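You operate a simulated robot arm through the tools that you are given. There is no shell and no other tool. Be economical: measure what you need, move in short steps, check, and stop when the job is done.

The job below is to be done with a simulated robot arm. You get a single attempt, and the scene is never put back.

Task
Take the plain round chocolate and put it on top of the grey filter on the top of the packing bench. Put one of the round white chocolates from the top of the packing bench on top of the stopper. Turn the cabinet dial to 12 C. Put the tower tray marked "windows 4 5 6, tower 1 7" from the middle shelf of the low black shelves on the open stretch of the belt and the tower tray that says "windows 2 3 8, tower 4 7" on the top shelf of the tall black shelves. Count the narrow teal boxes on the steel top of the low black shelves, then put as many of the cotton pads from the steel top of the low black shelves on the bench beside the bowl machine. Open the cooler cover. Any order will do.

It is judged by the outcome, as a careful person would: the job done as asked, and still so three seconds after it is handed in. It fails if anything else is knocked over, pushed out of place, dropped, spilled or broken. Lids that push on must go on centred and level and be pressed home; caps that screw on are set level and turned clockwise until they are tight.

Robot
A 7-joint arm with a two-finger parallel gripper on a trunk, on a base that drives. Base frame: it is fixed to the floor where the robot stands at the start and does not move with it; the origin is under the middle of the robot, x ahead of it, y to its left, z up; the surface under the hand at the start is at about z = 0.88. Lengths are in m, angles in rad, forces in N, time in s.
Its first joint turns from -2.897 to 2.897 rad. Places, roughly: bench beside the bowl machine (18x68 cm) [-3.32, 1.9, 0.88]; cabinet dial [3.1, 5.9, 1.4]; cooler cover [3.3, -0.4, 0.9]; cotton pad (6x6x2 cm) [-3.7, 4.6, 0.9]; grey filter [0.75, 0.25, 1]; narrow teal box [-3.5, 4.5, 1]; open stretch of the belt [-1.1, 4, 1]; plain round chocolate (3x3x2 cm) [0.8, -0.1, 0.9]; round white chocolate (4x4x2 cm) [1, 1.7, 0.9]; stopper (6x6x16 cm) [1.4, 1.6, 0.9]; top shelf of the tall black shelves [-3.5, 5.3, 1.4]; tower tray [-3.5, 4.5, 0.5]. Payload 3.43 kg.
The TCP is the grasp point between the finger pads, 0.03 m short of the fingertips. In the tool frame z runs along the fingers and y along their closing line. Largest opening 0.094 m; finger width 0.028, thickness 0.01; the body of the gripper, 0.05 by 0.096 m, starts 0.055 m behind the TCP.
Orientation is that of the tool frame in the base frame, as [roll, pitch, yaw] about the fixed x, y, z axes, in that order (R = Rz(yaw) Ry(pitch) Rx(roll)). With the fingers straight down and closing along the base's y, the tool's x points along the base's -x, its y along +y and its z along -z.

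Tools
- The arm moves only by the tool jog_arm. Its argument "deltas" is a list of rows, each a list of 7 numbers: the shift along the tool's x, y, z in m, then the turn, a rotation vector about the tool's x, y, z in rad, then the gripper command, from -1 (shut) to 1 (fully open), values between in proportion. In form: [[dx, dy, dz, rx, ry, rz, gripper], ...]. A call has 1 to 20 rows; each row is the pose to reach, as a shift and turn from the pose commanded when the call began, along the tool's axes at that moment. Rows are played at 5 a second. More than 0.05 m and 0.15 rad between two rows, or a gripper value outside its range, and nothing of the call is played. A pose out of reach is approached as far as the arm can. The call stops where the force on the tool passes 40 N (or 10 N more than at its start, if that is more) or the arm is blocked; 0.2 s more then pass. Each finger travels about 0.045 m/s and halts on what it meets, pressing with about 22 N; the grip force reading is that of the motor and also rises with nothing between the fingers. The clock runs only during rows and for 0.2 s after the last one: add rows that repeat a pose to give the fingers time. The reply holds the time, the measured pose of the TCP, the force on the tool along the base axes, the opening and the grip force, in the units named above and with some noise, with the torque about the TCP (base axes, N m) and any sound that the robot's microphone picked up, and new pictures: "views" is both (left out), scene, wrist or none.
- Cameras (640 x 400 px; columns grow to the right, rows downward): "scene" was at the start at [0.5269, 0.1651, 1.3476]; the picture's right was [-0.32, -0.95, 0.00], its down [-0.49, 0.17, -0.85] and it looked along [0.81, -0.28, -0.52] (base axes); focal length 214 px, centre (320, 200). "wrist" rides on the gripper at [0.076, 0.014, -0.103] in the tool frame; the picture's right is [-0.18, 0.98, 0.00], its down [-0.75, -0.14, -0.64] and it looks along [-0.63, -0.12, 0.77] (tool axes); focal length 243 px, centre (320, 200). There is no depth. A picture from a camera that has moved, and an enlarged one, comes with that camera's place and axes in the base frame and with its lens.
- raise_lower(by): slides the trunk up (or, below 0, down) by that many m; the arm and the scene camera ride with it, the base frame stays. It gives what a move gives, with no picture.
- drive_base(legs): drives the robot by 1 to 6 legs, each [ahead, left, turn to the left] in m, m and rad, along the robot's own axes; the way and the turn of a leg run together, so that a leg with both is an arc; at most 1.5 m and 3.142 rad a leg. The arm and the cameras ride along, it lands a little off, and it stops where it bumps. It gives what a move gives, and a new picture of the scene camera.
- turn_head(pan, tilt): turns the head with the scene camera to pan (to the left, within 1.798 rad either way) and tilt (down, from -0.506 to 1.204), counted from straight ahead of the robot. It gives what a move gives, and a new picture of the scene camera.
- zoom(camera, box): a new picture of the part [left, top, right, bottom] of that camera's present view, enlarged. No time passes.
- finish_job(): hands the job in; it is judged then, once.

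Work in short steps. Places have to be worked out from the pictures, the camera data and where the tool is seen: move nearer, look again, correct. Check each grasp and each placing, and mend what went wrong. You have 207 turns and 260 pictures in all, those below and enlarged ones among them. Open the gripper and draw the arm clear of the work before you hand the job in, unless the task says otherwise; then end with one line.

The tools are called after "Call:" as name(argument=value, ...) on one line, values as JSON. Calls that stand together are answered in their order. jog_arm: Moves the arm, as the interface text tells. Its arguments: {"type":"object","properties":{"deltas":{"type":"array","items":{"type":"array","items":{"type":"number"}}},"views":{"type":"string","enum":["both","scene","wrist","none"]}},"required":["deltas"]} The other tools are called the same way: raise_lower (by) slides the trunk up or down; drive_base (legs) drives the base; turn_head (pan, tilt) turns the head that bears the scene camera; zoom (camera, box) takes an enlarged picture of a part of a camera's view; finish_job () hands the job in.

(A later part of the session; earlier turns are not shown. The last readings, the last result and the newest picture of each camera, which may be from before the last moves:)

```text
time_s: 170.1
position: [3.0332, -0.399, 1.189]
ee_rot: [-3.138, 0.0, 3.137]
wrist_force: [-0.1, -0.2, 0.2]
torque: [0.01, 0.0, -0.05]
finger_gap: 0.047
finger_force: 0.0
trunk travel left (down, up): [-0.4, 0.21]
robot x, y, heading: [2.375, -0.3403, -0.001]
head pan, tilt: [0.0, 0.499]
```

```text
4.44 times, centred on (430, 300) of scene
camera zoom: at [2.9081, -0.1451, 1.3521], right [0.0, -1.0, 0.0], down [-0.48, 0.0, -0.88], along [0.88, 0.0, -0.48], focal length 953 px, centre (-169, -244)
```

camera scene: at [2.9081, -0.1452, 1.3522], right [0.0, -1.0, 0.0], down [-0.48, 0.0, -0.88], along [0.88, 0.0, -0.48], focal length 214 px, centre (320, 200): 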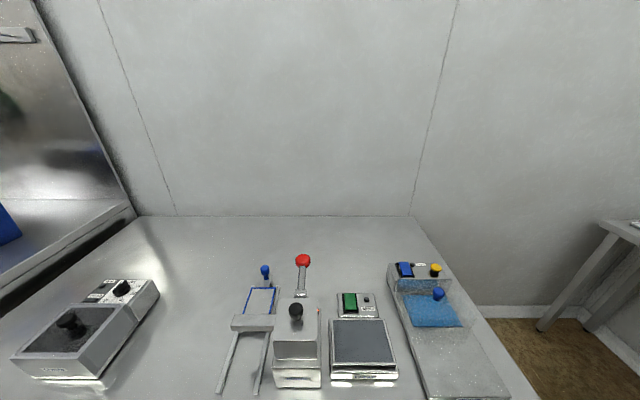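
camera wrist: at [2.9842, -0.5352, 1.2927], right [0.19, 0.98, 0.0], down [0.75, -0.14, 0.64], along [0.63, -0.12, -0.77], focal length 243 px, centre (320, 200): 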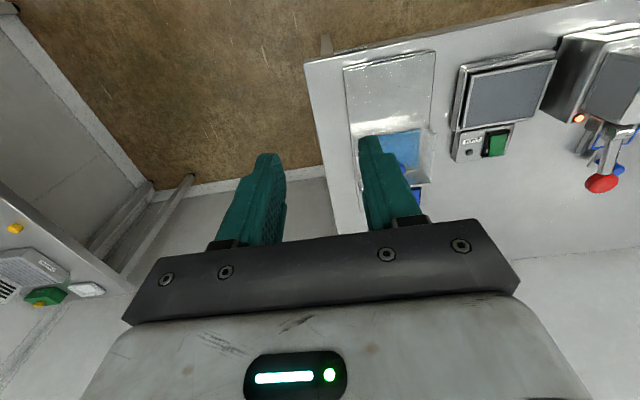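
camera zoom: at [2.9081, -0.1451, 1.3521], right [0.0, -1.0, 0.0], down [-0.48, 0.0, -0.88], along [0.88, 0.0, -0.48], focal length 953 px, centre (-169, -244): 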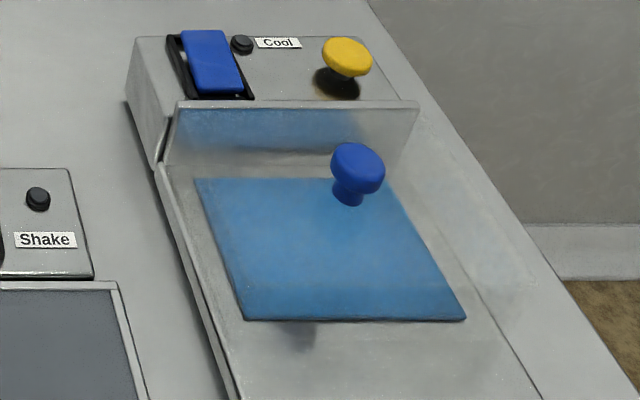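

Triangulating: this bench is lower (cold plate z≈0.827), and a clear box cover (x 3.2–3.33, y −0.51…−0.36, top z≈0.875) has the knob on top at (3.26,-0.434,0.90). Get a low, tilted close-up to see whether it is hinged or loose.

Call:
jog_arm(deltas=[[0, -0.012, 0.04, 0, -0.125, 0, 0.5], [0, -0.024, 0.08, 0, -0.25, 0, 1], [0, -0.036, 0.12, 0, -0.375, 0, 1], [0, -0.036, 0.16, 0, -0.5, 0, 1], [0, -0.036, 0.17, 0, -0.6, 0, 1], [0, -0.036, 0.17, 0, -0.6, 0, 1]], views="wrist")

Call:
zoom(camera="wrist", box=[250, 50, 390, 210])

```text
time_s: 171.5
position: [3.0357, -0.4376, 1.0193]
ee_rot: [-3.138, 0.602, 3.139]
wrist_force: [0.1, 0.3, -0.4]
torque: [0.01, 0.02, 0.0]
finger_gap: 0.094
finger_force: 0.2
trunk travel left (down, up): [-0.4, 0.21]
robot x, y, heading: [2.3701, -0.3354, -0.003]
head pan, tilt: [0.0, 0.499]
camera wrist: at [2.9134, -0.4222, 1.0592], right [0.16, 0.98, 0.1], down [0.26, -0.14, 0.96], along [0.95, -0.12, -0.27], focal length 243 px, centre (320, 200)
```

wrist: 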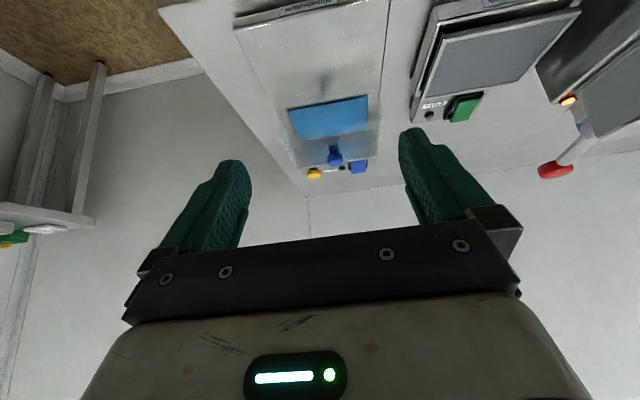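

```text
2.50 times, centred on (320, 130) of wrist
camera zoom: at [2.9134, -0.4222, 1.0592], right [0.16, 0.98, 0.1], down [0.26, -0.14, 0.96], along [0.95, -0.12, -0.27], focal length 606 px, centre (320, 375)
```

zoom: 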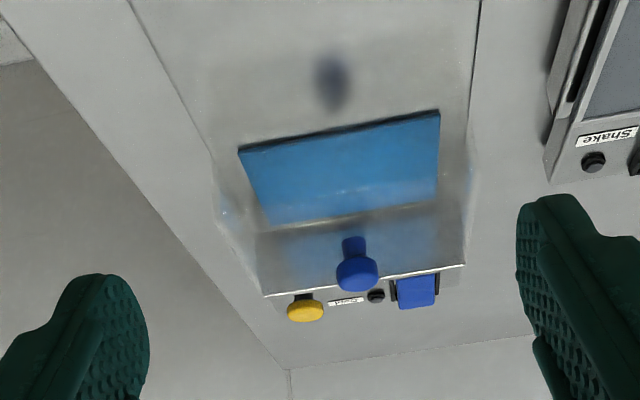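

The clear cover with a knob on top, with a bright line along its back edge, looks hinged at the back. Go back to vertical above the knob.

Call:
jog_arm(deltas=[[-0.03, 0, 0.021, 0, 0.1, 0, 1], [-0.061, 0, 0.042, 0, 0.2, 0, 1], [-0.091, 0, 0.063, 0, 0.3, 0, 1], [-0.122, 0, 0.083, 0, 0.4, 0, 1], [-0.152, 0, 0.104, 0, 0.5, 0, 0.5], [-0.183, 0.003, 0.125, 0, 0.6, 0, 0.1], [-0.183, 0.003, 0.125, 0, 0.6, 0, 0.1]])

Call:
zoom(camera="wrist", box=[240, 50, 400, 200])

Call:
zoom(camera="scene", box=[380, 225, 480, 325])

```text
time_s: 173.1
position: [3.2527, -0.4331, 1.0194]
ee_rot: [-3.137, -0.002, 3.138]
wrist_force: [-0.2, -0.1, 0.0]
torque: [-0.01, 0.02, -0.01]
finger_gap: 0.0516
finger_force: 0.1
trunk travel left (down, up): [-0.4, 0.21]
robot x, y, heading: [2.3748, -0.3394, -0.004]
head pan, tilt: [0.0, 0.499]
camera scene: at [2.9082, -0.1451, 1.3521], right [0.0, -1.0, 0.0], down [-0.48, 0.0, -0.88], along [0.88, 0.0, -0.48], focal length 214 px, centre (320, 200)
camera wrist: at [3.1773, -0.4169, 1.1209], right [0.19, 0.98, 0.0], down [0.75, -0.14, 0.64], along [0.63, -0.12, -0.77], focal length 243 px, centre (320, 200)
```

scene: 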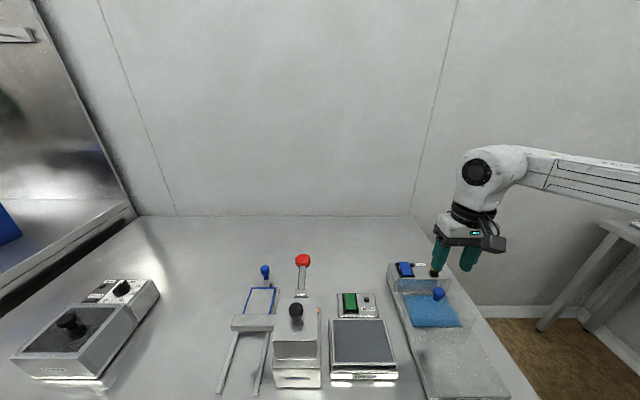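
wrist: 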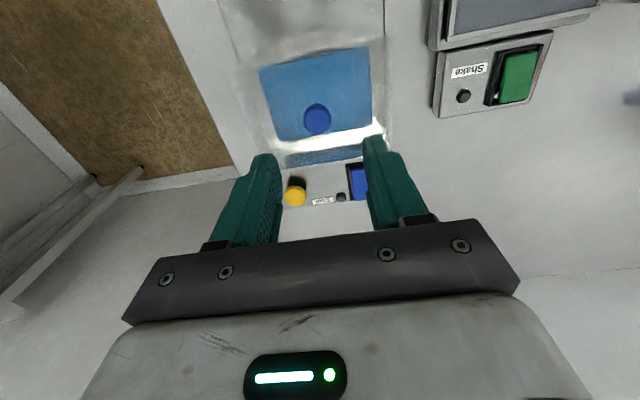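

```text
2.67 times, centred on (320, 125) of wrist
camera zoom: at [3.1773, -0.4169, 1.1209], right [0.19, 0.98, 0.0], down [0.75, -0.14, 0.64], along [0.63, -0.12, -0.77], focal length 647 px, centre (320, 400)
```

zoom: 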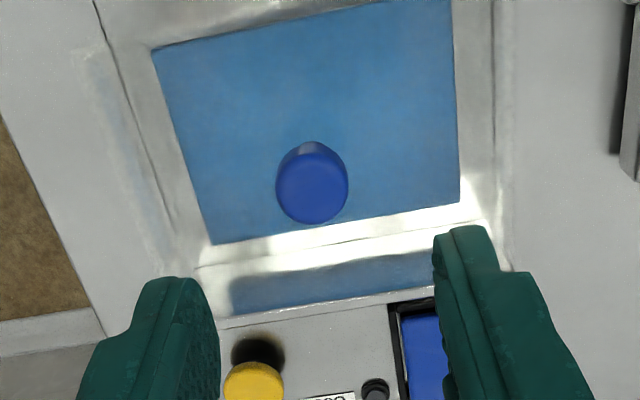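

```text
4.00 times, centred on (430, 275) of scene
camera zoom: at [2.9082, -0.1451, 1.3521], right [0.0, -1.0, 0.0], down [-0.48, 0.0, -0.88], along [0.88, 0.0, -0.48], focal length 858 px, centre (-120, -100)
```

zoom: 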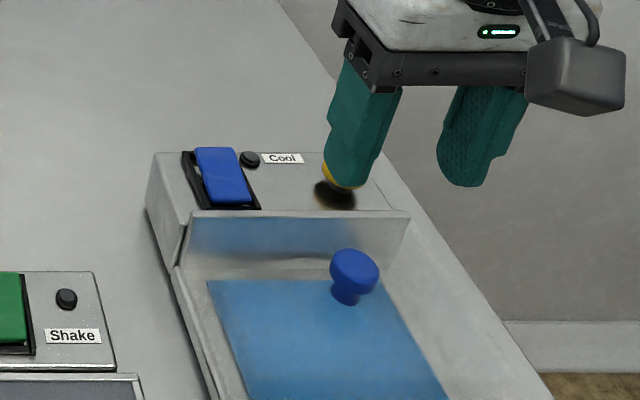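

Knob head at (3.2625,-0.436,0.899). Descend over it and grip.

Call:
jog_arm(deltas=[[-0.01, -0.003, 0.03, 0, 0, 0, 0.1], [-0.01, -0.003, 0.065, 0, 0, 0, 0.1], [-0.01, -0.003, 0.09, 0, 0, 0, 0.1], [-0.01, -0.003, 0.104, 0, 0, 0, 0.1], [-0.01, -0.003, 0.104, 0, 0, 0, -0.3], [-0.01, -0.003, 0.104, 0, 0, 0, -1], [-0.01, -0.003, 0.104, 0, 0, 0, -1], [-0.01, -0.003, 0.104, 0, 0, 0, -1], [-0.01, -0.003, 0.104, 0, 0, 0, -1]])

```text
time_s: 175.1
position: [3.2646, -0.4376, 0.9172]
ee_rot: [-3.137, 0.0, 3.136]
wrist_force: [-0.2, -8.5, -3.3]
torque: [-0.05, -0.22, -0.06]
finger_gap: 0.0258
finger_force: 44.8
trunk travel left (down, up): [-0.4, 0.21]
robot x, y, heading: [2.375, -0.3389, -0.002]
head pan, tilt: [0.0, 0.499]
camera scene: at [2.9083, -0.1458, 1.3521], right [0.0, -1.0, 0.0], down [-0.48, 0.0, -0.88], along [0.88, 0.0, -0.48], focal length 214 px, centre (320, 200)
camera wrist: at [3.1876, -0.4218, 1.0186], right [0.19, 0.98, -0.01], down [0.75, -0.14, 0.64], along [0.63, -0.13, -0.77], focal length 243 px, centre (320, 200)
```

scene: 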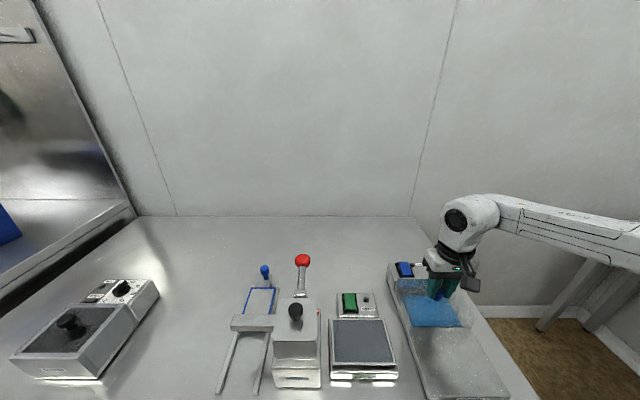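
wrist: 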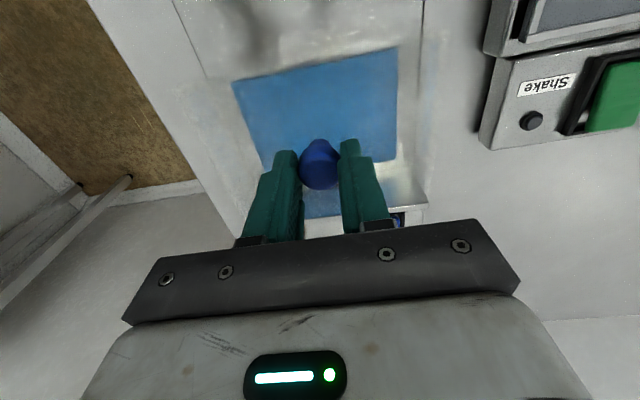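

Knob gripped. Test by lifting 1.2 cm (slightly back) and watching the forces.

Call:
jog_arm(deltas=[[-0.001, 0, -0.003, 0, 0, 0, -1], [-0.003, 0, -0.007, 0, 0, 0, -1], [-0.005, 0, -0.012, 0, 0, 0, -1], [-0.005, 0, -0.012, 0, 0, 0, -1]], views="wrist")

Call:
zoom(camera="scene", box=[370, 230, 500, 350])

```text
time_s: 175.8
position: [3.2636, -0.4376, 0.919]
ee_rot: [-3.135, -0.01, 3.139]
wrist_force: [-1.6, -0.6, -13.8]
torque: [0.14, -1.18, -0.03]
finger_gap: 0.0257
finger_force: 45.0
trunk travel left (down, up): [-0.4, 0.21]
robot x, y, heading: [2.3721, -0.3367, 0.002]
head pan, tilt: [0.0, 0.499]
stopped in row 3: the force on the tool passed its limit at 77 N (the readings are from after the stop); the commanded pose is now the measured one
camera wrist: at [3.1886, -0.4216, 1.0218], right [0.19, 0.98, -0.01], down [0.76, -0.14, 0.64], along [0.62, -0.13, -0.77], focal length 243 px, centre (320, 200)
```

wrist: 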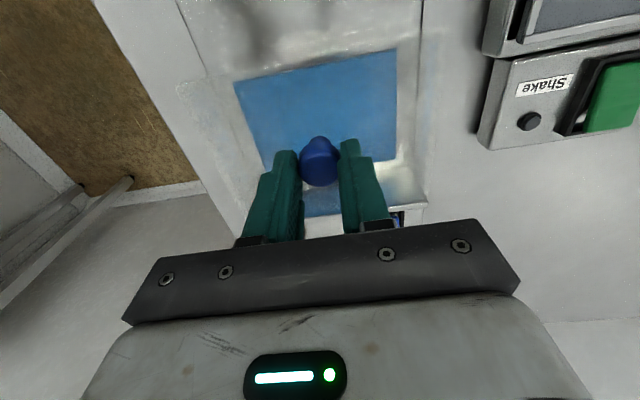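

```text
3.33 times, centred on (435, 290) of scene
camera zoom: at [2.9084, -0.1455, 1.3522], right [0.0, -1.0, 0.0], down [-0.48, 0.0, -0.88], along [0.88, 0.0, -0.48], focal length 715 px, centre (-63, -100)
```

zoom: 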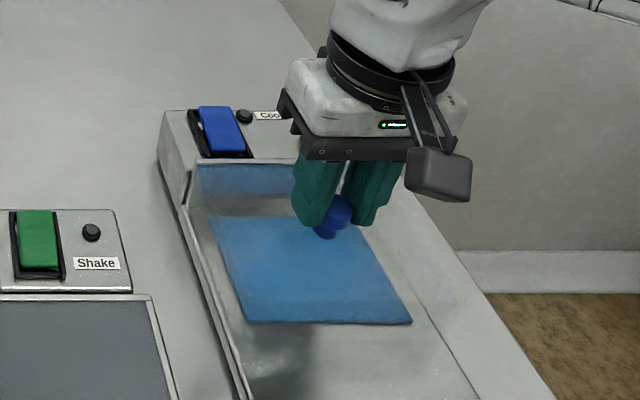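

Does not lift, so it slides. Ease down and pull gently toward the front (−x).

Call:
jog_arm(deltas=[[0, 0, 0.002, 0, 0, 0, -1], [0.005, 0, 0.002, 0, 0, 0, -1], [0.01, 0, 0.002, 0, 0, 0, -1], [0.018, 0, 0.002, 0, 0, 0, -1], [0.018, 0, 0.002, 0, 0, 0, -1]], views="wrist")

```text
time_s: 177.0
position: [3.2455, -0.4369, 0.9188]
ee_rot: [-3.134, -0.011, 3.14]
wrist_force: [0.1, -2.3, -11.6]
torque: [0.2, -0.11, 0.01]
finger_gap: 0.0257
finger_force: 45.3
trunk travel left (down, up): [-0.4, 0.21]
robot x, y, heading: [2.3762, -0.3377, -0.001]
head pan, tilt: [0.0, 0.499]
camera wrist: at [3.1712, -0.4215, 1.0218], right [0.19, 0.98, -0.01], down [0.76, -0.14, 0.64], along [0.62, -0.13, -0.77], focal length 243 px, centre (320, 200)
```

wrist: 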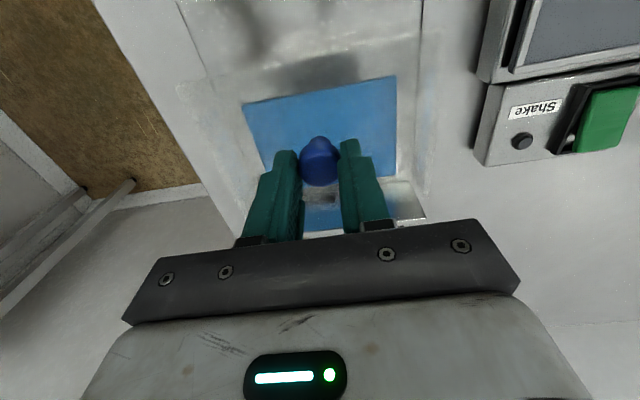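

It slides toward the front freely. Pull on until it reaches the stop.

Call:
jog_arm(deltas=[[0.02, 0, 0.001, 0, 0, 0, -1], [0.04, 0, 0.001, 0, 0, 0, -1], [0.06, 0, 0.001, 0, 0, 0, -1], [0.08, 0, 0.001, 0, 0, 0, -1], [0.1, 0, 0.001, 0, 0, 0, -1], [0.115, 0, 0.001, 0, 0, 0, -1], [0.13, 0, 0.001, 0, 0, 0, -1], [0.145, 0, 0.001, 0, 0, 0, -1], [0.155, 0, 0.001, 0, 0, 0, -1]])

```text
time_s: 178.4
position: [3.1459, -0.4364, 0.9208]
ee_rot: [-3.134, 0.008, 3.135]
wrist_force: [9.5, 0.6, -12.1]
torque: [0.02, -0.51, -0.19]
finger_gap: 0.0259
finger_force: 45.0
trunk travel left (down, up): [-0.4, 0.21]
robot x, y, heading: [2.3738, -0.3382, -0.001]
head pan, tilt: [0.0, 0.499]
stopped in row 6: the force on the tool passed its limit at 44 N (the readings are from after the stop); the commanded pose is now the measured one
camera scene: at [2.9093, -0.1454, 1.3517], right [0.0, -1.0, 0.0], down [-0.48, 0.0, -0.88], along [0.88, 0.0, -0.48], focal length 214 px, centre (320, 200)
camera wrist: at [3.0672, -0.421, 1.0209], right [0.19, 0.98, -0.01], down [0.75, -0.14, 0.65], along [0.64, -0.13, -0.76], focal length 243 px, centre (320, 200)
```

scene: 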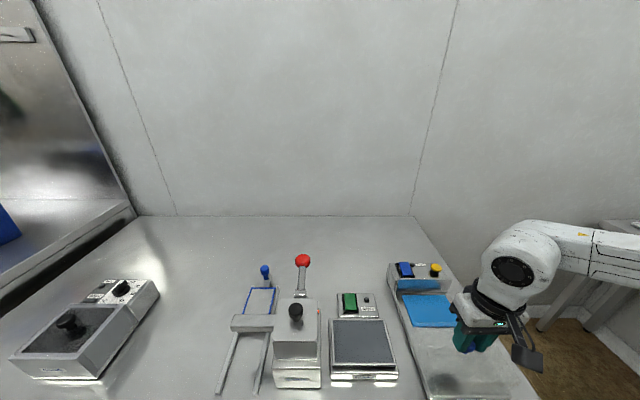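
wrist: 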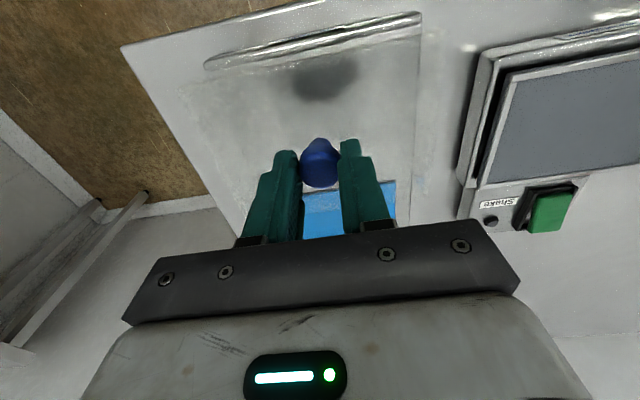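

Cover reached its end stop after ~12 cm; the blue cold plate is exposed. Release and rise, then check.

Call:
jog_arm(deltas=[[0, 0, 0.001, 0, 0, 0, -0.3], [0, 0, 0.001, 0, 0, 0, 0.1], [0, 0, 0.001, 0, 0, 0, 0.2], [0, 0, -0.03, 0, 0, 0, 0.2], [0, 0, -0.07, 0, 0, 0, 0.2], [0, 0, -0.11, 0, 0, 0, 0.2], [0.03, 0, -0.15, 0, 0, 0, 0.2], [0.05, -0.03, -0.19, 0, 0, 0, 0.2], [0.08, -0.06, -0.22, 0, 0, 0, 0.2], [0.11, -0.09, -0.25, 0, 0, 0, 0.2], [0.14, -0.1, -0.28, 0, 0, 0, 0.2]])

Call:
zoom(camera="scene", box=[370, 240, 520, 400])

```text
refused: row 8 steps farther than a row can; nothing moved
```

```text
2.50 times, centred on (445, 320) of scene
camera zoom: at [2.9093, -0.1454, 1.3517], right [0.0, -1.0, 0.0], down [-0.48, 0.0, -0.88], along [0.88, 0.0, -0.48], focal length 536 px, centre (8, -100)
```

zoom: 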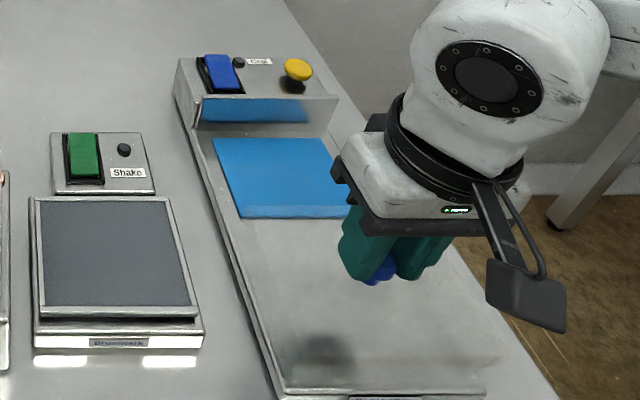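

Blue plate is bright and uncovered. Release and retract with smaller steps.

Call:
jog_arm(deltas=[[0, 0, 0.001, 0, 0, 0, -0.3], [0, 0, 0.001, 0, 0, 0, 0.1], [0, 0, 0.001, 0, 0, 0, 0.2], [0, 0, -0.03, 0, 0, 0, 0.2], [0, 0, -0.07, 0, 0, 0, 0.2], [0, 0, -0.11, 0, 0, 0, 0.2], [0.02, 0, -0.15, 0, 0, 0, 0.2], [0.04, -0.02, -0.18, 0, 0, 0, 0.2], [0.06, -0.04, -0.21, 0, 0, 0, 0.2], [0.09, -0.06, -0.24, 0, 0, 0, 0.2], [0.11, -0.08, -0.27, 0, 0, 0, 0.2], [0.14, -0.1, -0.29, 0, 0, 0, 0.2], [0.18, -0.11, -0.3, 0, 0, 0, 0.2], [0.22, -0.12, -0.3, 0, 0, 0, 0.2]])

Call:
zoom(camera="scene", box=[370, 240, 520, 400])

```text
time_s: 181.4
position: [2.9189, -0.5529, 1.2222]
ee_rot: [-3.134, 0.009, 3.133]
wrist_force: [-0.4, 0.8, 0.5]
torque: [0.02, 0.0, 0.02]
finger_gap: 0.0565
finger_force: 0.1
trunk travel left (down, up): [-0.4, 0.21]
robot x, y, heading: [2.3741, -0.3383, -0.001]
head pan, tilt: [0.0, 0.499]
camera scene: at [2.9085, -0.1452, 1.3521], right [0.0, -1.0, 0.0], down [-0.48, 0.0, -0.88], along [0.88, 0.0, -0.48], focal length 214 px, centre (320, 200)
camera wrist: at [2.8416, -0.5365, 1.3231], right [0.19, 0.98, -0.01], down [0.75, -0.14, 0.65], along [0.64, -0.13, -0.76], focal length 243 px, centre (320, 200)
```

scene: 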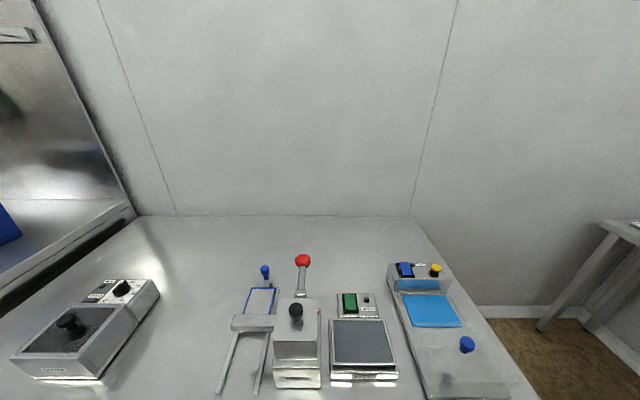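
wrist: 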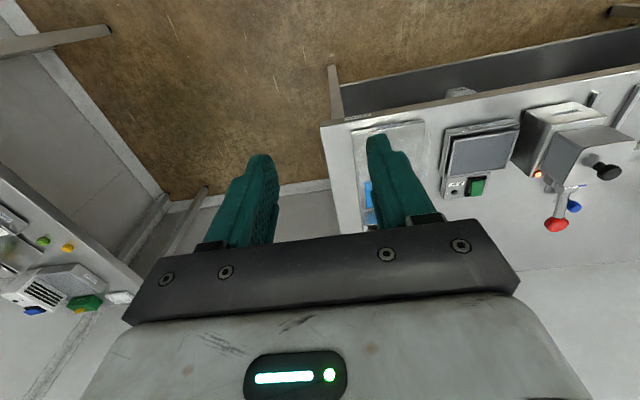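

```text
2.50 times, centred on (445, 320) of scene
camera zoom: at [2.9085, -0.1452, 1.3521], right [0.0, -1.0, 0.0], down [-0.48, 0.0, -0.88], along [0.88, 0.0, -0.48], focal length 536 px, centre (8, -100)
```

zoom: 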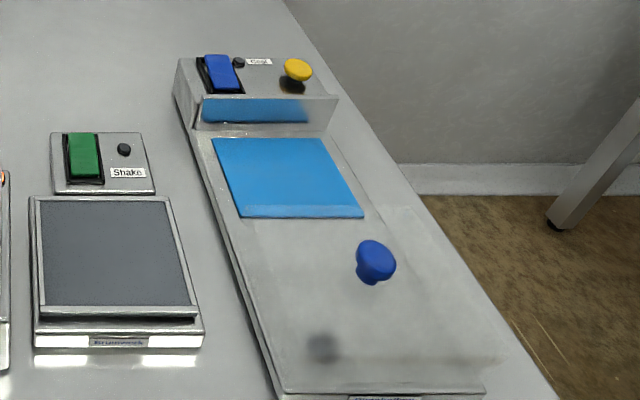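

Cover is open. Next, the cabinet dial: turn left and drive up the aisle toward (3.1,5.9).

Call:
drive_base(legs=[[0, 0, 1.571], [1.5, 0, 0], [1.5, 0, 0], [1.3, 0, 0]])

Call:
turn_head(pan=-0.3, tilt=0.1)

```text
time_s: 205.5
position: [2.7049, 4.422, 1.2227]
ee_rot: [-3.135, 0.008, -1.611]
wrist_force: [0.2, -0.1, -0.5]
torque: [0.0, 0.0, -0.03]
finger_gap: 0.0566
finger_force: 0.2
trunk travel left (down, up): [-0.4, 0.21]
robot x, y, heading: [2.4703, 3.8874, 1.533]
head pan, tilt: [0.0, 0.499]
camera scene: at [2.2964, 4.4242, 1.3522], right [1.0, -0.04, 0.0], down [-0.02, -0.48, -0.88], along [0.03, 0.88, -0.48], focal length 214 px, centre (320, 200)
```

scene: 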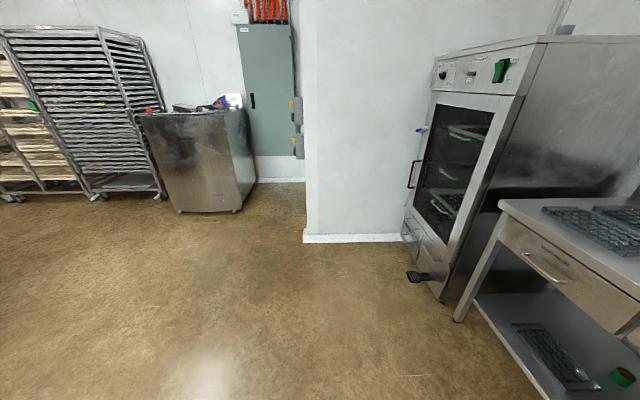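

```text
time_s: 206.4
position: [2.7043, 4.4213, 1.2218]
ee_rot: [-3.133, 0.008, -1.611]
wrist_force: [0.3, -0.5, 0.8]
torque: [-0.01, -0.03, 0.0]
finger_gap: 0.0563
finger_force: 0.1
trunk travel left (down, up): [-0.4, 0.21]
robot x, y, heading: [2.4715, 3.8867, 1.529]
head pan, tilt: [-0.3, 0.099]
camera scene: at [2.3235, 4.4202, 1.3892], right [0.94, -0.33, 0.0], down [-0.03, -0.09, -0.99], along [0.33, 0.94, -0.1], focal length 214 px, centre (320, 200)
```

scene: 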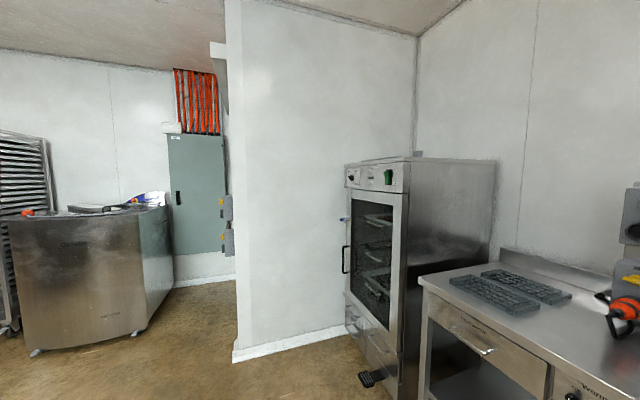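

Zoom on the cabinet's control panel.

Call:
zoom(camera="scene", box=[335, 155, 415, 200])

```text
8.00 times, centred on (375, 178) of scene
camera zoom: at [2.3235, 4.4202, 1.3892], right [0.94, -0.33, 0.0], down [-0.03, -0.09, -0.99], along [0.33, 0.94, -0.1], focal length 1716 px, centre (-120, 380)
```

zoom: 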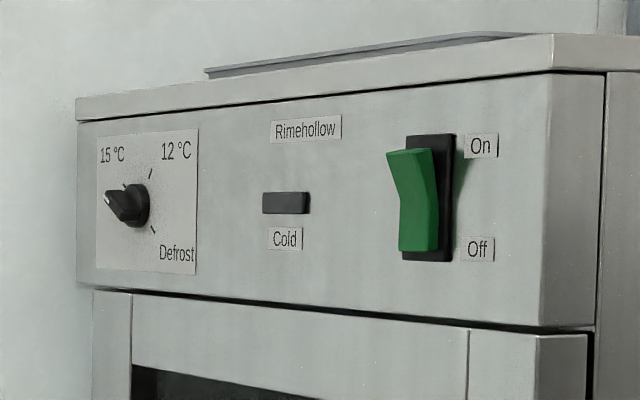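

Dial markings: 15 °C upper-left, 12 °C upper-right, Defrost lower-right. Drive closer and turn for a frontal view.

Call:
drive_base(legs=[[1.2, 0.1, 0], [0, 0, -0.6]])

Call:
turn_head(pan=-0.5, tilt=-0.05)

```text
time_s: 214.1
position: [2.939, 5.369, 1.2219]
ee_rot: [-3.134, 0.007, -2.243]
wrist_force: [0.5, -0.3, -0.7]
torque: [-0.02, -0.01, -0.01]
finger_gap: 0.0565
finger_force: 0.0
trunk travel left (down, up): [-0.4, 0.21]
robot x, y, heading: [2.4351, 5.0754, 0.899]
head pan, tilt: [-0.3, 0.099]
camera scene: at [2.6308, 5.5933, 1.3893], right [0.57, -0.82, 0.0], down [-0.08, -0.06, -0.99], along [0.82, 0.56, -0.1], focal length 214 px, centre (320, 200)
```

scene: 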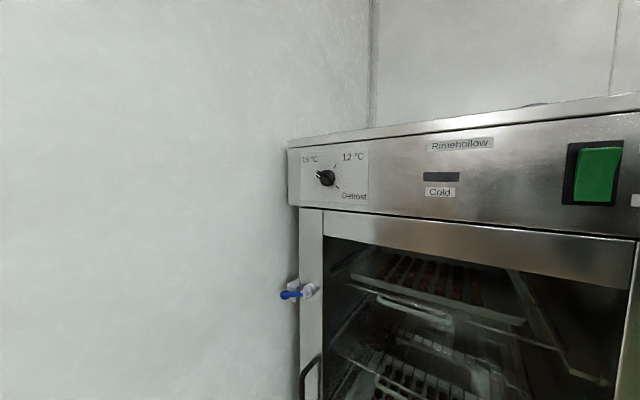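

```text
time_s: 214.8
position: [2.9388, 5.3693, 1.2224]
ee_rot: [-3.134, 0.008, -2.244]
wrist_force: [-0.1, 0.5, 0.7]
torque: [-0.01, 0.02, 0.02]
finger_gap: 0.0562
finger_force: 0.0
trunk travel left (down, up): [-0.4, 0.21]
robot x, y, heading: [2.4376, 5.0747, 0.9]
head pan, tilt: [-0.499, -0.051]
camera scene: at [2.6364, 5.576, 1.4028], right [0.39, -0.92, 0.0], down [0.05, 0.02, -1.0], along [0.92, 0.39, 0.05], focal length 214 px, centre (320, 200)
```

scene: 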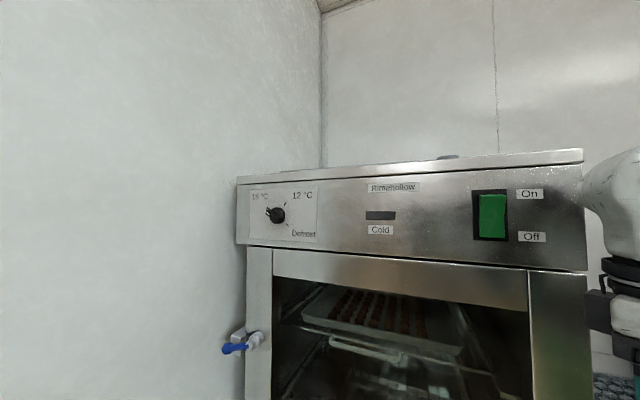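

Call:
zoom(camera="scene", box=[235, 180, 335, 250])

```text
5.71 times, centred on (285, 215) of scene
camera zoom: at [2.6364, 5.576, 1.4028], right [0.39, -0.92, 0.0], down [0.05, 0.02, -1.0], along [0.92, 0.39, 0.05], focal length 1226 px, centre (520, 114)
```

zoom: 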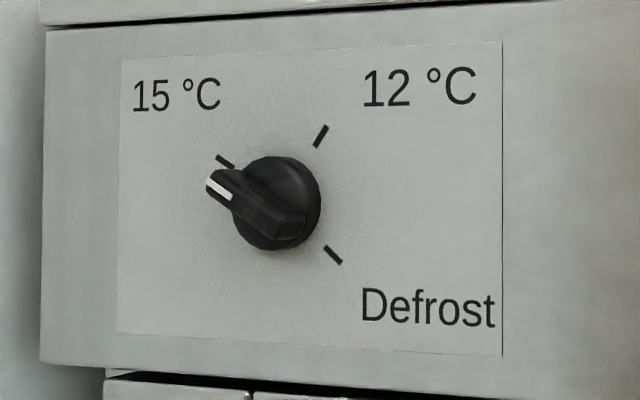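

Dial is at 15 °C now, at about (3.09,5.884,1.391); it must turn ~90° clockwise. First tilt the tool up to horizontal (camera side down) while raising, before approaching.

Call:
jog_arm(deltas=[[0, 0, -0.012, 0, -0.14, 0, 0.2], [0, 0, -0.024, 0, -0.28, 0, 0.2], [0, 0, -0.036, 0, -0.42, 0, 0.2], [0, 0, -0.048, 0, -0.56, 0, 0.2], [0, 0, -0.06, 0, -0.7, 0, 0.2], [0, 0, -0.072, 0, -0.84, 0, 0.2], [0, 0, -0.084, 0, -0.98, 0, 0.2], [0, 0, -0.096, 0, -1.12, 0, 0.2], [0, 0, -0.108, 0, -1.26, 0, 0.2], [0, 0, -0.12, 0, -1.4, 0, 0.2], [0, 0, -0.13, 0, -1.5, 0, 0.2], [0, 0, -0.13, 0, -1.571, 0, 0.2], [0, 0, -0.13, 0, -1.571, 0, 0.2]], views="scene")

```text
time_s: 217.6
position: [2.9376, 5.3701, 1.3513]
ee_rot: [-0.681, 1.556, 0.216]
wrist_force: [0.5, -0.4, 1.0]
torque: [0.01, 0.01, 0.0]
finger_gap: 0.0567
finger_force: 0.1
trunk travel left (down, up): [-0.4, 0.21]
robot x, y, heading: [2.4351, 5.0732, 0.902]
head pan, tilt: [-0.499, -0.051]
camera scene: at [2.6364, 5.5759, 1.4029], right [0.39, -0.92, 0.0], down [0.05, 0.02, -1.0], along [0.92, 0.39, 0.05], focal length 214 px, centre (320, 200)
```

scene: 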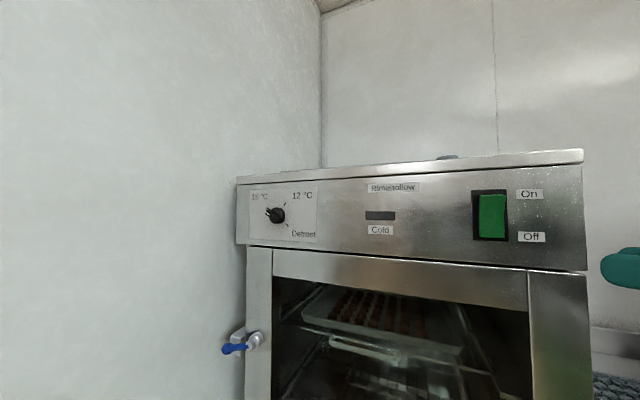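

Now turn the base a bit left and advance so the dial ends up to the right-front, away from the head.

Call:
drive_base(legs=[[0, 0, 0.35], [0.18, 0, 0]])

Call:
jog_arm(deltas=[[0, 0, 0, 0.14, 0, 0, 0.2], [0, 0, 0, 0.28, 0, 0, 0.2], [0, 0, 0, 0.42, 0, 0, 0.2], [0, 0, 0, 0.56, 0, 0, 0.2], [0, 0, 0, 0.7, 0, 0, 0.2], [0, 0, 0, 0.84, 0, 0, 0.2], [0, 0, 0, 0.98, 0, 0, 0.2], [0, 0, 0, 1.12, 0, 0, 0.2], [0, 0, 0, 1.24, 0, 0, 0.2], [0, 0, 0, 1.24, 0, 0, 0.2]], views="both")

```text
time_s: 220.2
position: [2.8526, 5.7058, 1.3509]
ee_rot: [-0.702, 1.56, 0.562]
wrist_force: [-0.1, 0.2, 0.9]
torque: [0.03, 0.0, -0.01]
finger_gap: 0.0563
finger_force: 0.1
trunk travel left (down, up): [-0.4, 0.21]
robot x, y, heading: [2.4893, 5.251, 1.27]
head pan, tilt: [-0.499, -0.051]
camera scene: at [2.4974, 5.7909, 1.4029], right [0.7, -0.72, 0.0], down [0.04, 0.04, -1.0], along [0.72, 0.7, 0.05], focal length 214 px, centre (320, 200)
```

scene: 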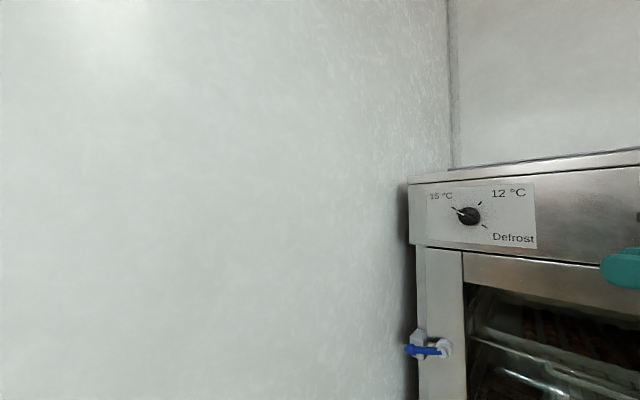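

```text
time_s: 221.8
position: [2.9043, 5.6847, 1.3611]
ee_rot: [-3.111, 1.465, -2.765]
wrist_force: [-1.1, 0.2, -0.4]
torque: [-0.01, -0.02, -0.04]
finger_gap: 0.0563
finger_force: 0.2
out of reach, approached as far as the arm can: row 2, 3, 4, 5, 6, 7
trunk travel left (down, up): [-0.4, 0.21]
robot x, y, heading: [2.4883, 5.2473, 1.266]
head pan, tilt: [-0.499, -0.051]
stopped in row 7: the arm was blocked; the commanded pose is now the measured one
camera scene: at [2.4972, 5.7912, 1.4027], right [0.7, -0.72, 0.0], down [0.04, 0.03, -1.0], along [0.72, 0.7, 0.05], focal length 214 px, centre (320, 200)
camera wrist: at [2.796, 5.6608, 1.2956], right [-0.31, 0.93, 0.18], down [-0.48, -0.32, 0.82], along [0.82, 0.17, 0.55], focal length 243 px, centre (320, 200)
```

scene: 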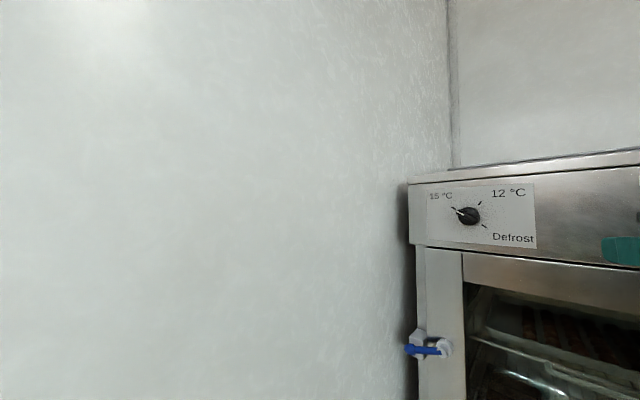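
wrist: 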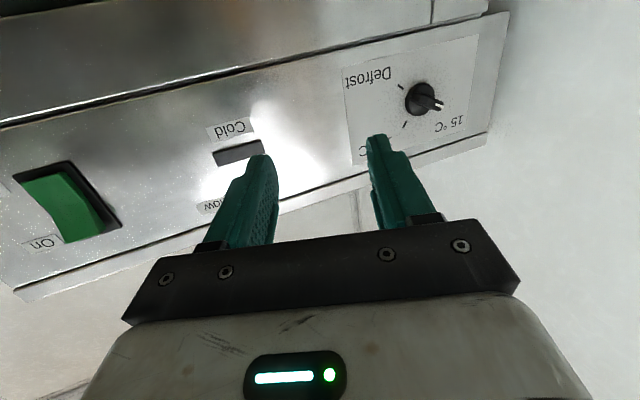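

The arm can't turn the tool fully square to the panel here, but its present pose is good for using the open fingers as a fork around the dial's pointer. Wrist view confirms the dial at (3.085,5.888,1.391). Approach to ~4 cm from the pointer tip.

Call:
jog_arm(deltas=[[-0.012, 0.024, 0.028, 0, 0, 0, -0.15], [-0.024, 0.049, 0.056, 0, 0, 0, -0.15], [-0.036, 0.073, 0.084, 0, 0, 0, -0.15], [-0.048, 0.098, 0.112, 0, 0, 0, -0.15], [-0.06, 0.122, 0.139, 0, 0, 0, -0.15], [-0.0726, 0.1466, 0.1674, 0, 0, 0, -0.15], [-0.0726, 0.1466, 0.1674, 0, 0, 0, -0.15]])

Call:
zoom(camera="wrist", box=[220, 50, 420, 210])

Call:
zoom(camera="scene", box=[400, 160, 560, 270])

```text
time_s: 223.4
position: [3.0204, 5.8795, 1.4074]
ee_rot: [3.049, 1.451, -2.889]
wrist_force: [0.4, -0.3, -0.4]
torque: [0.02, 0.07, 0.0]
finger_gap: 0.0401
finger_force: 0.1
trunk travel left (down, up): [-0.4, 0.21]
robot x, y, heading: [2.4917, 5.2521, 1.275]
head pan, tilt: [-0.499, -0.051]
camera scene: at [2.4975, 5.7909, 1.4028], right [0.7, -0.72, 0.0], down [0.04, 0.04, -1.0], along [0.72, 0.7, 0.05], focal length 214 px, centre (320, 200)
camera wrist: at [2.912, 5.8569, 1.3426], right [-0.31, 0.93, 0.19], down [-0.46, -0.33, 0.82], along [0.83, 0.17, 0.53], focal length 243 px, centre (320, 200)
```

scene: 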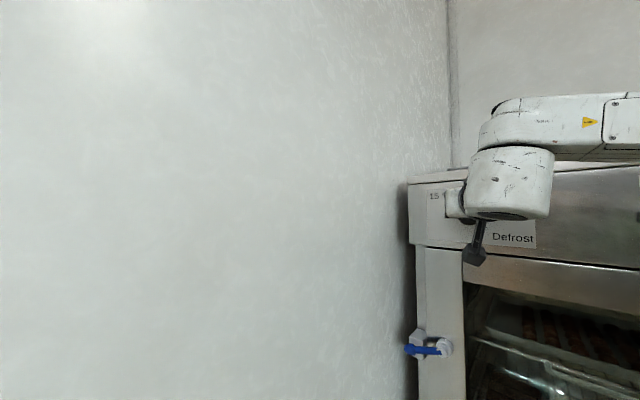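
wrist: 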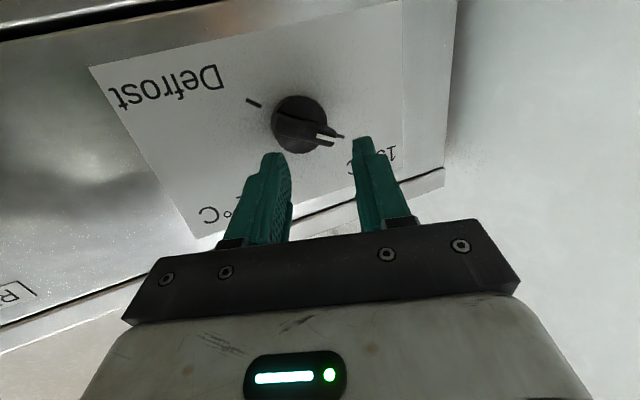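

```text
2.50 times, centred on (320, 130) of wrist
camera zoom: at [2.912, 5.8569, 1.3426], right [-0.31, 0.93, 0.19], down [-0.46, -0.33, 0.82], along [0.83, 0.17, 0.53], focal length 606 px, centre (320, 375)
```

zoom: 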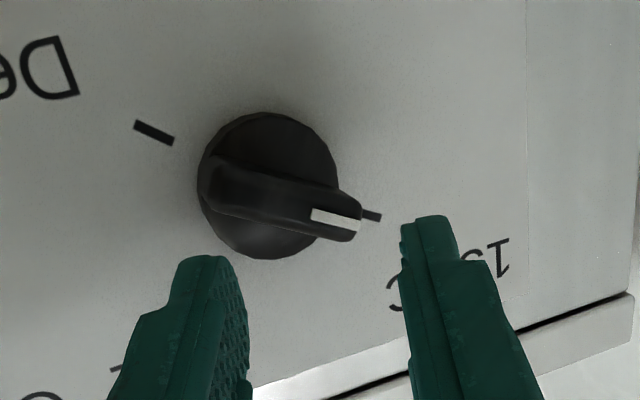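

```text
3.64 times, centred on (480, 215) of scene
camera zoom: at [2.4975, 5.7909, 1.4028], right [0.7, -0.72, 0.0], down [0.04, 0.04, -1.0], along [0.72, 0.7, 0.05], focal length 780 px, centre (-262, 146)
```

zoom: 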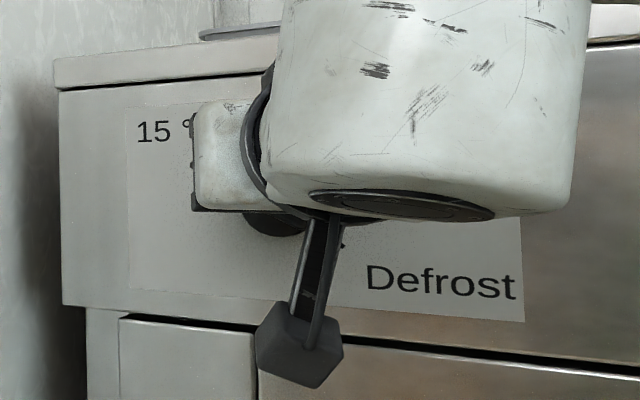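

I'll use the closed fingers as a poker: place them on the +y side of the pointer tip and push it over the top toward 12 °C. Close, shift left, and insert.

Call:
jog_arm(deltas=[[0, 0, 0, 0, 0, 0, -1], [0, 0, 0, 0, 0, 0, -1], [-0.0089, 0.0343, 0.0014, 0, 0, 0, -1], [-0.0089, 0.0343, 0.0014, 0, 0, 0, -1], [-0.0089, 0.0343, 0.0214, 0, 0, 0, -1], [-0.0089, 0.0343, 0.0314, 0, 0, 0, -1], [-0.0089, 0.0343, 0.0394, 0, 0, 0, -1], [-0.0089, 0.0343, 0.0394, 0, 0, 0, -1]], views="none")

Call:
zoom(camera="wrist", box=[220, 50, 420, 210])

```text
time_s: 225.2
position: [3.0478, 5.9264, 1.4135]
ee_rot: [3.072, 1.447, -2.864]
wrist_force: [-0.4, 0.4, 0.5]
torque: [-0.02, -0.02, 0.03]
finger_gap: 0.0
finger_force: 22.6
trunk travel left (down, up): [-0.4, 0.21]
robot x, y, heading: [2.4891, 5.2472, 1.273]
head pan, tilt: [-0.499, -0.051]
```

```text
2.50 times, centred on (320, 130) of wrist
camera zoom: at [2.938, 5.9035, 1.3489], right [-0.31, 0.93, 0.19], down [-0.46, -0.32, 0.83], along [0.83, 0.17, 0.53], focal length 606 px, centre (320, 375)
```

zoom: 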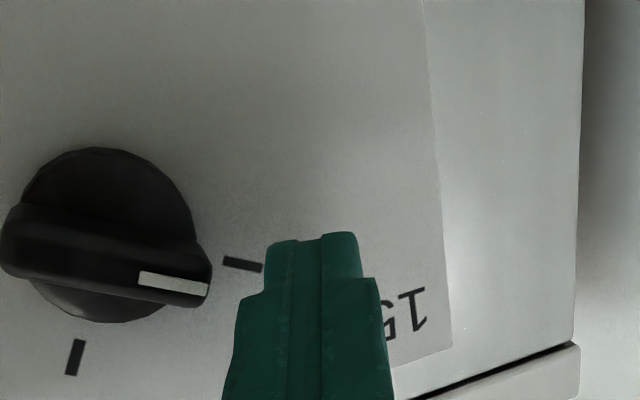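

Poker is beside the pointer; both ticks are visible. Push in −y by 2.5 cm.

Call:
jog_arm(deltas=[[0.0003, -0.0094, -0.0034, 0, 0, 0, -1], [0.0006, -0.0165, -0.0059, 0, 0, 0, -1], [0.001, -0.0235, -0.0084, 0, 0, 0, -1], [0.001, -0.0235, -0.0084, 0, 0, 0, -1]], views="none")

Call:
zoom(camera="wrist", box=[220, 50, 420, 210])

```text
time_s: 226.2
position: [3.0424, 5.9072, 1.4146]
ee_rot: [3.054, 1.454, -2.869]
wrist_force: [2.4, 28.0, 22.6]
torque: [0.26, -0.67, 0.76]
finger_gap: 0.0
finger_force: 21.8
trunk travel left (down, up): [-0.4, 0.21]
robot x, y, heading: [2.4897, 5.2512, 1.266]
head pan, tilt: [-0.499, -0.051]
```

```text
2.50 times, centred on (320, 130) of wrist
camera zoom: at [2.9333, 5.8826, 1.3506], right [-0.33, 0.92, 0.19], down [-0.46, -0.33, 0.82], along [0.82, 0.18, 0.54], focal length 606 px, centre (320, 375)
```

zoom: 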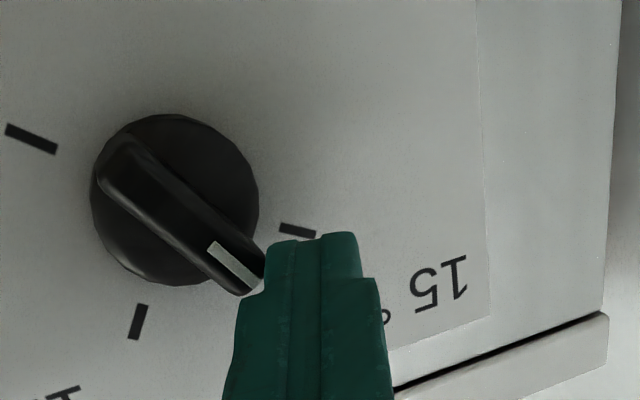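

The pointer is turning the right way. Continue pushing ~1 cm.

Call:
jog_arm(deltas=[[0.0, -0.004, -0.0015, 0, 0, 0, -1], [0.0, -0.008, -0.003, 0, 0, 0, -1], [0.0, -0.011, -0.004, 0, 0, 0, -1], [0.0, -0.011, -0.004, 0, 0, 0, -1]], views="none")

Call:
zoom(camera="wrist", box=[220, 50, 420, 210])

```text
time_s: 227.2
position: [3.0446, 5.8932, 1.4147]
ee_rot: [3.067, 1.448, -2.862]
wrist_force: [-12.8, 7.0, 8.2]
torque: [0.12, -0.03, 0.17]
finger_gap: 0.0002
finger_force: 21.9
trunk travel left (down, up): [-0.4, 0.21]
robot x, y, heading: [2.4893, 5.2476, 1.269]
head pan, tilt: [-0.499, -0.051]
```

```text
2.50 times, centred on (320, 130) of wrist
camera zoom: at [2.9342, 5.8683, 1.3506], right [-0.32, 0.93, 0.19], down [-0.46, -0.33, 0.82], along [0.83, 0.18, 0.53], focal length 606 px, centre (320, 375)
```

zoom: 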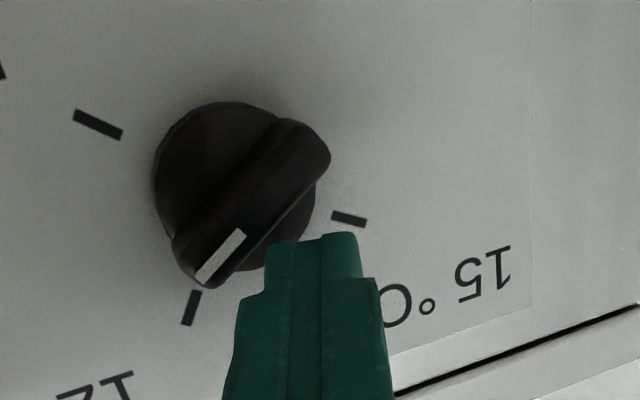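

The pointer is near the 12 °C tick, perhaps slightly past. Draw the poker aside and back to look squarely.

Call:
jog_arm(deltas=[[0.0, 0.014, 0.005, 0, 0, 0, -1], [0.0, 0.014, -0.03, 0, 0, 0, -1], [0.0, 0.014, -0.07, 0, 0, 0, -1], [0.0, 0.0, -0.1, 0, 0, 0, -1], [0.0, 0.0, -0.1, 0, 0, 0, -1]], views="none")

Call:
zoom(camera="wrist", box=[220, 10, 420, 170])

Call:
zoom(camera="scene", box=[400, 160, 560, 270])

```text
time_s: 228.4
position: [2.9538, 5.8565, 1.4271]
ee_rot: [3.067, 1.445, -2.866]
wrist_force: [0.3, 0.0, -0.2]
torque: [-0.02, -0.02, -0.03]
finger_gap: 0.0
finger_force: 22.0
trunk travel left (down, up): [-0.4, 0.21]
robot x, y, heading: [2.4887, 5.2522, 1.266]
head pan, tilt: [-0.499, -0.051]
```

```text
2.50 times, centred on (320, 90) of wrist
camera zoom: at [2.8441, 5.8332, 1.3631], right [-0.31, 0.93, 0.19], down [-0.46, -0.32, 0.83], along [0.83, 0.17, 0.53], focal length 606 px, centre (320, 475)
```

zoom: 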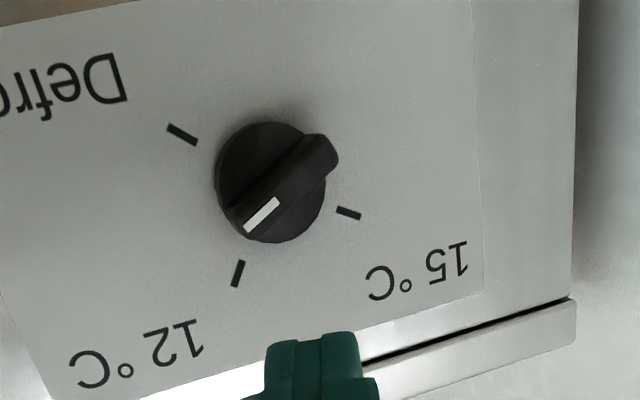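

```text
3.64 times, centred on (480, 215) of scene
camera zoom: at [2.4974, 5.7908, 1.4029], right [0.7, -0.72, 0.0], down [0.04, 0.04, -1.0], along [0.72, 0.7, 0.05], focal length 780 px, centre (-262, 146)
```

zoom: 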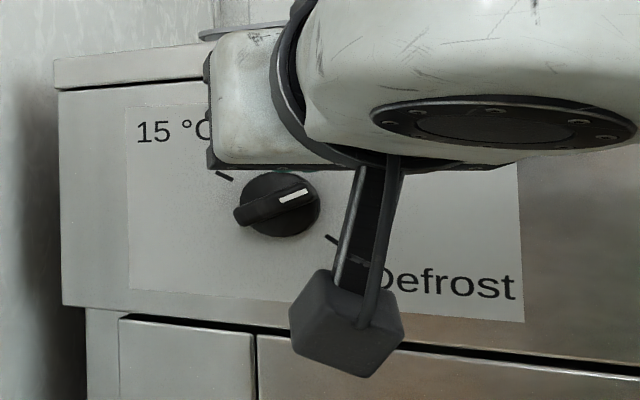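

It went past 12 °C by ~25°. Approach from the other (−y) side and nudge it back.

Call:
jog_arm(deltas=[[0.003, -0.025, 0.015, 0, 0, 0, -1], [0.0066, -0.0514, 0.0431, 0, 0, 0, -1], [0.0066, -0.0514, 0.0431, 0, 0, 0, -1], [0.0066, -0.0514, 0.0631, 0, 0, 0, -1], [0.0066, -0.0514, 0.0831, 0, 0, 0, -1], [0.0066, -0.0514, 0.0831, 0, 0, 0, -1]], views="none")

Call:
zoom(camera="wrist", box=[220, 50, 420, 210])

```text
time_s: 229.8
position: [3.0488, 5.8355, 1.414]
ee_rot: [3.048, 1.455, -2.885]
wrist_force: [0.1, 0.1, 0.5]
torque: [-0.02, 0.03, 0.0]
finger_gap: 0.0
finger_force: 22.2
trunk travel left (down, up): [-0.4, 0.21]
robot x, y, heading: [2.4894, 5.2525, 1.268]
head pan, tilt: [-0.499, -0.051]
```

```text
2.50 times, centred on (320, 130) of wrist
camera zoom: at [2.9388, 5.8117, 1.3496], right [-0.31, 0.93, 0.19], down [-0.47, -0.33, 0.82], along [0.83, 0.17, 0.54], focal length 606 px, centre (320, 375)
```

zoom: 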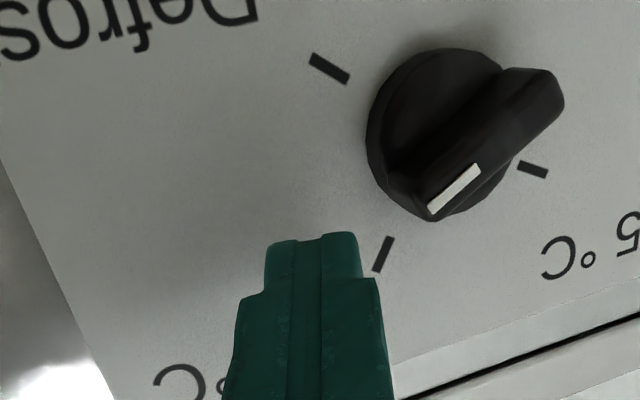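

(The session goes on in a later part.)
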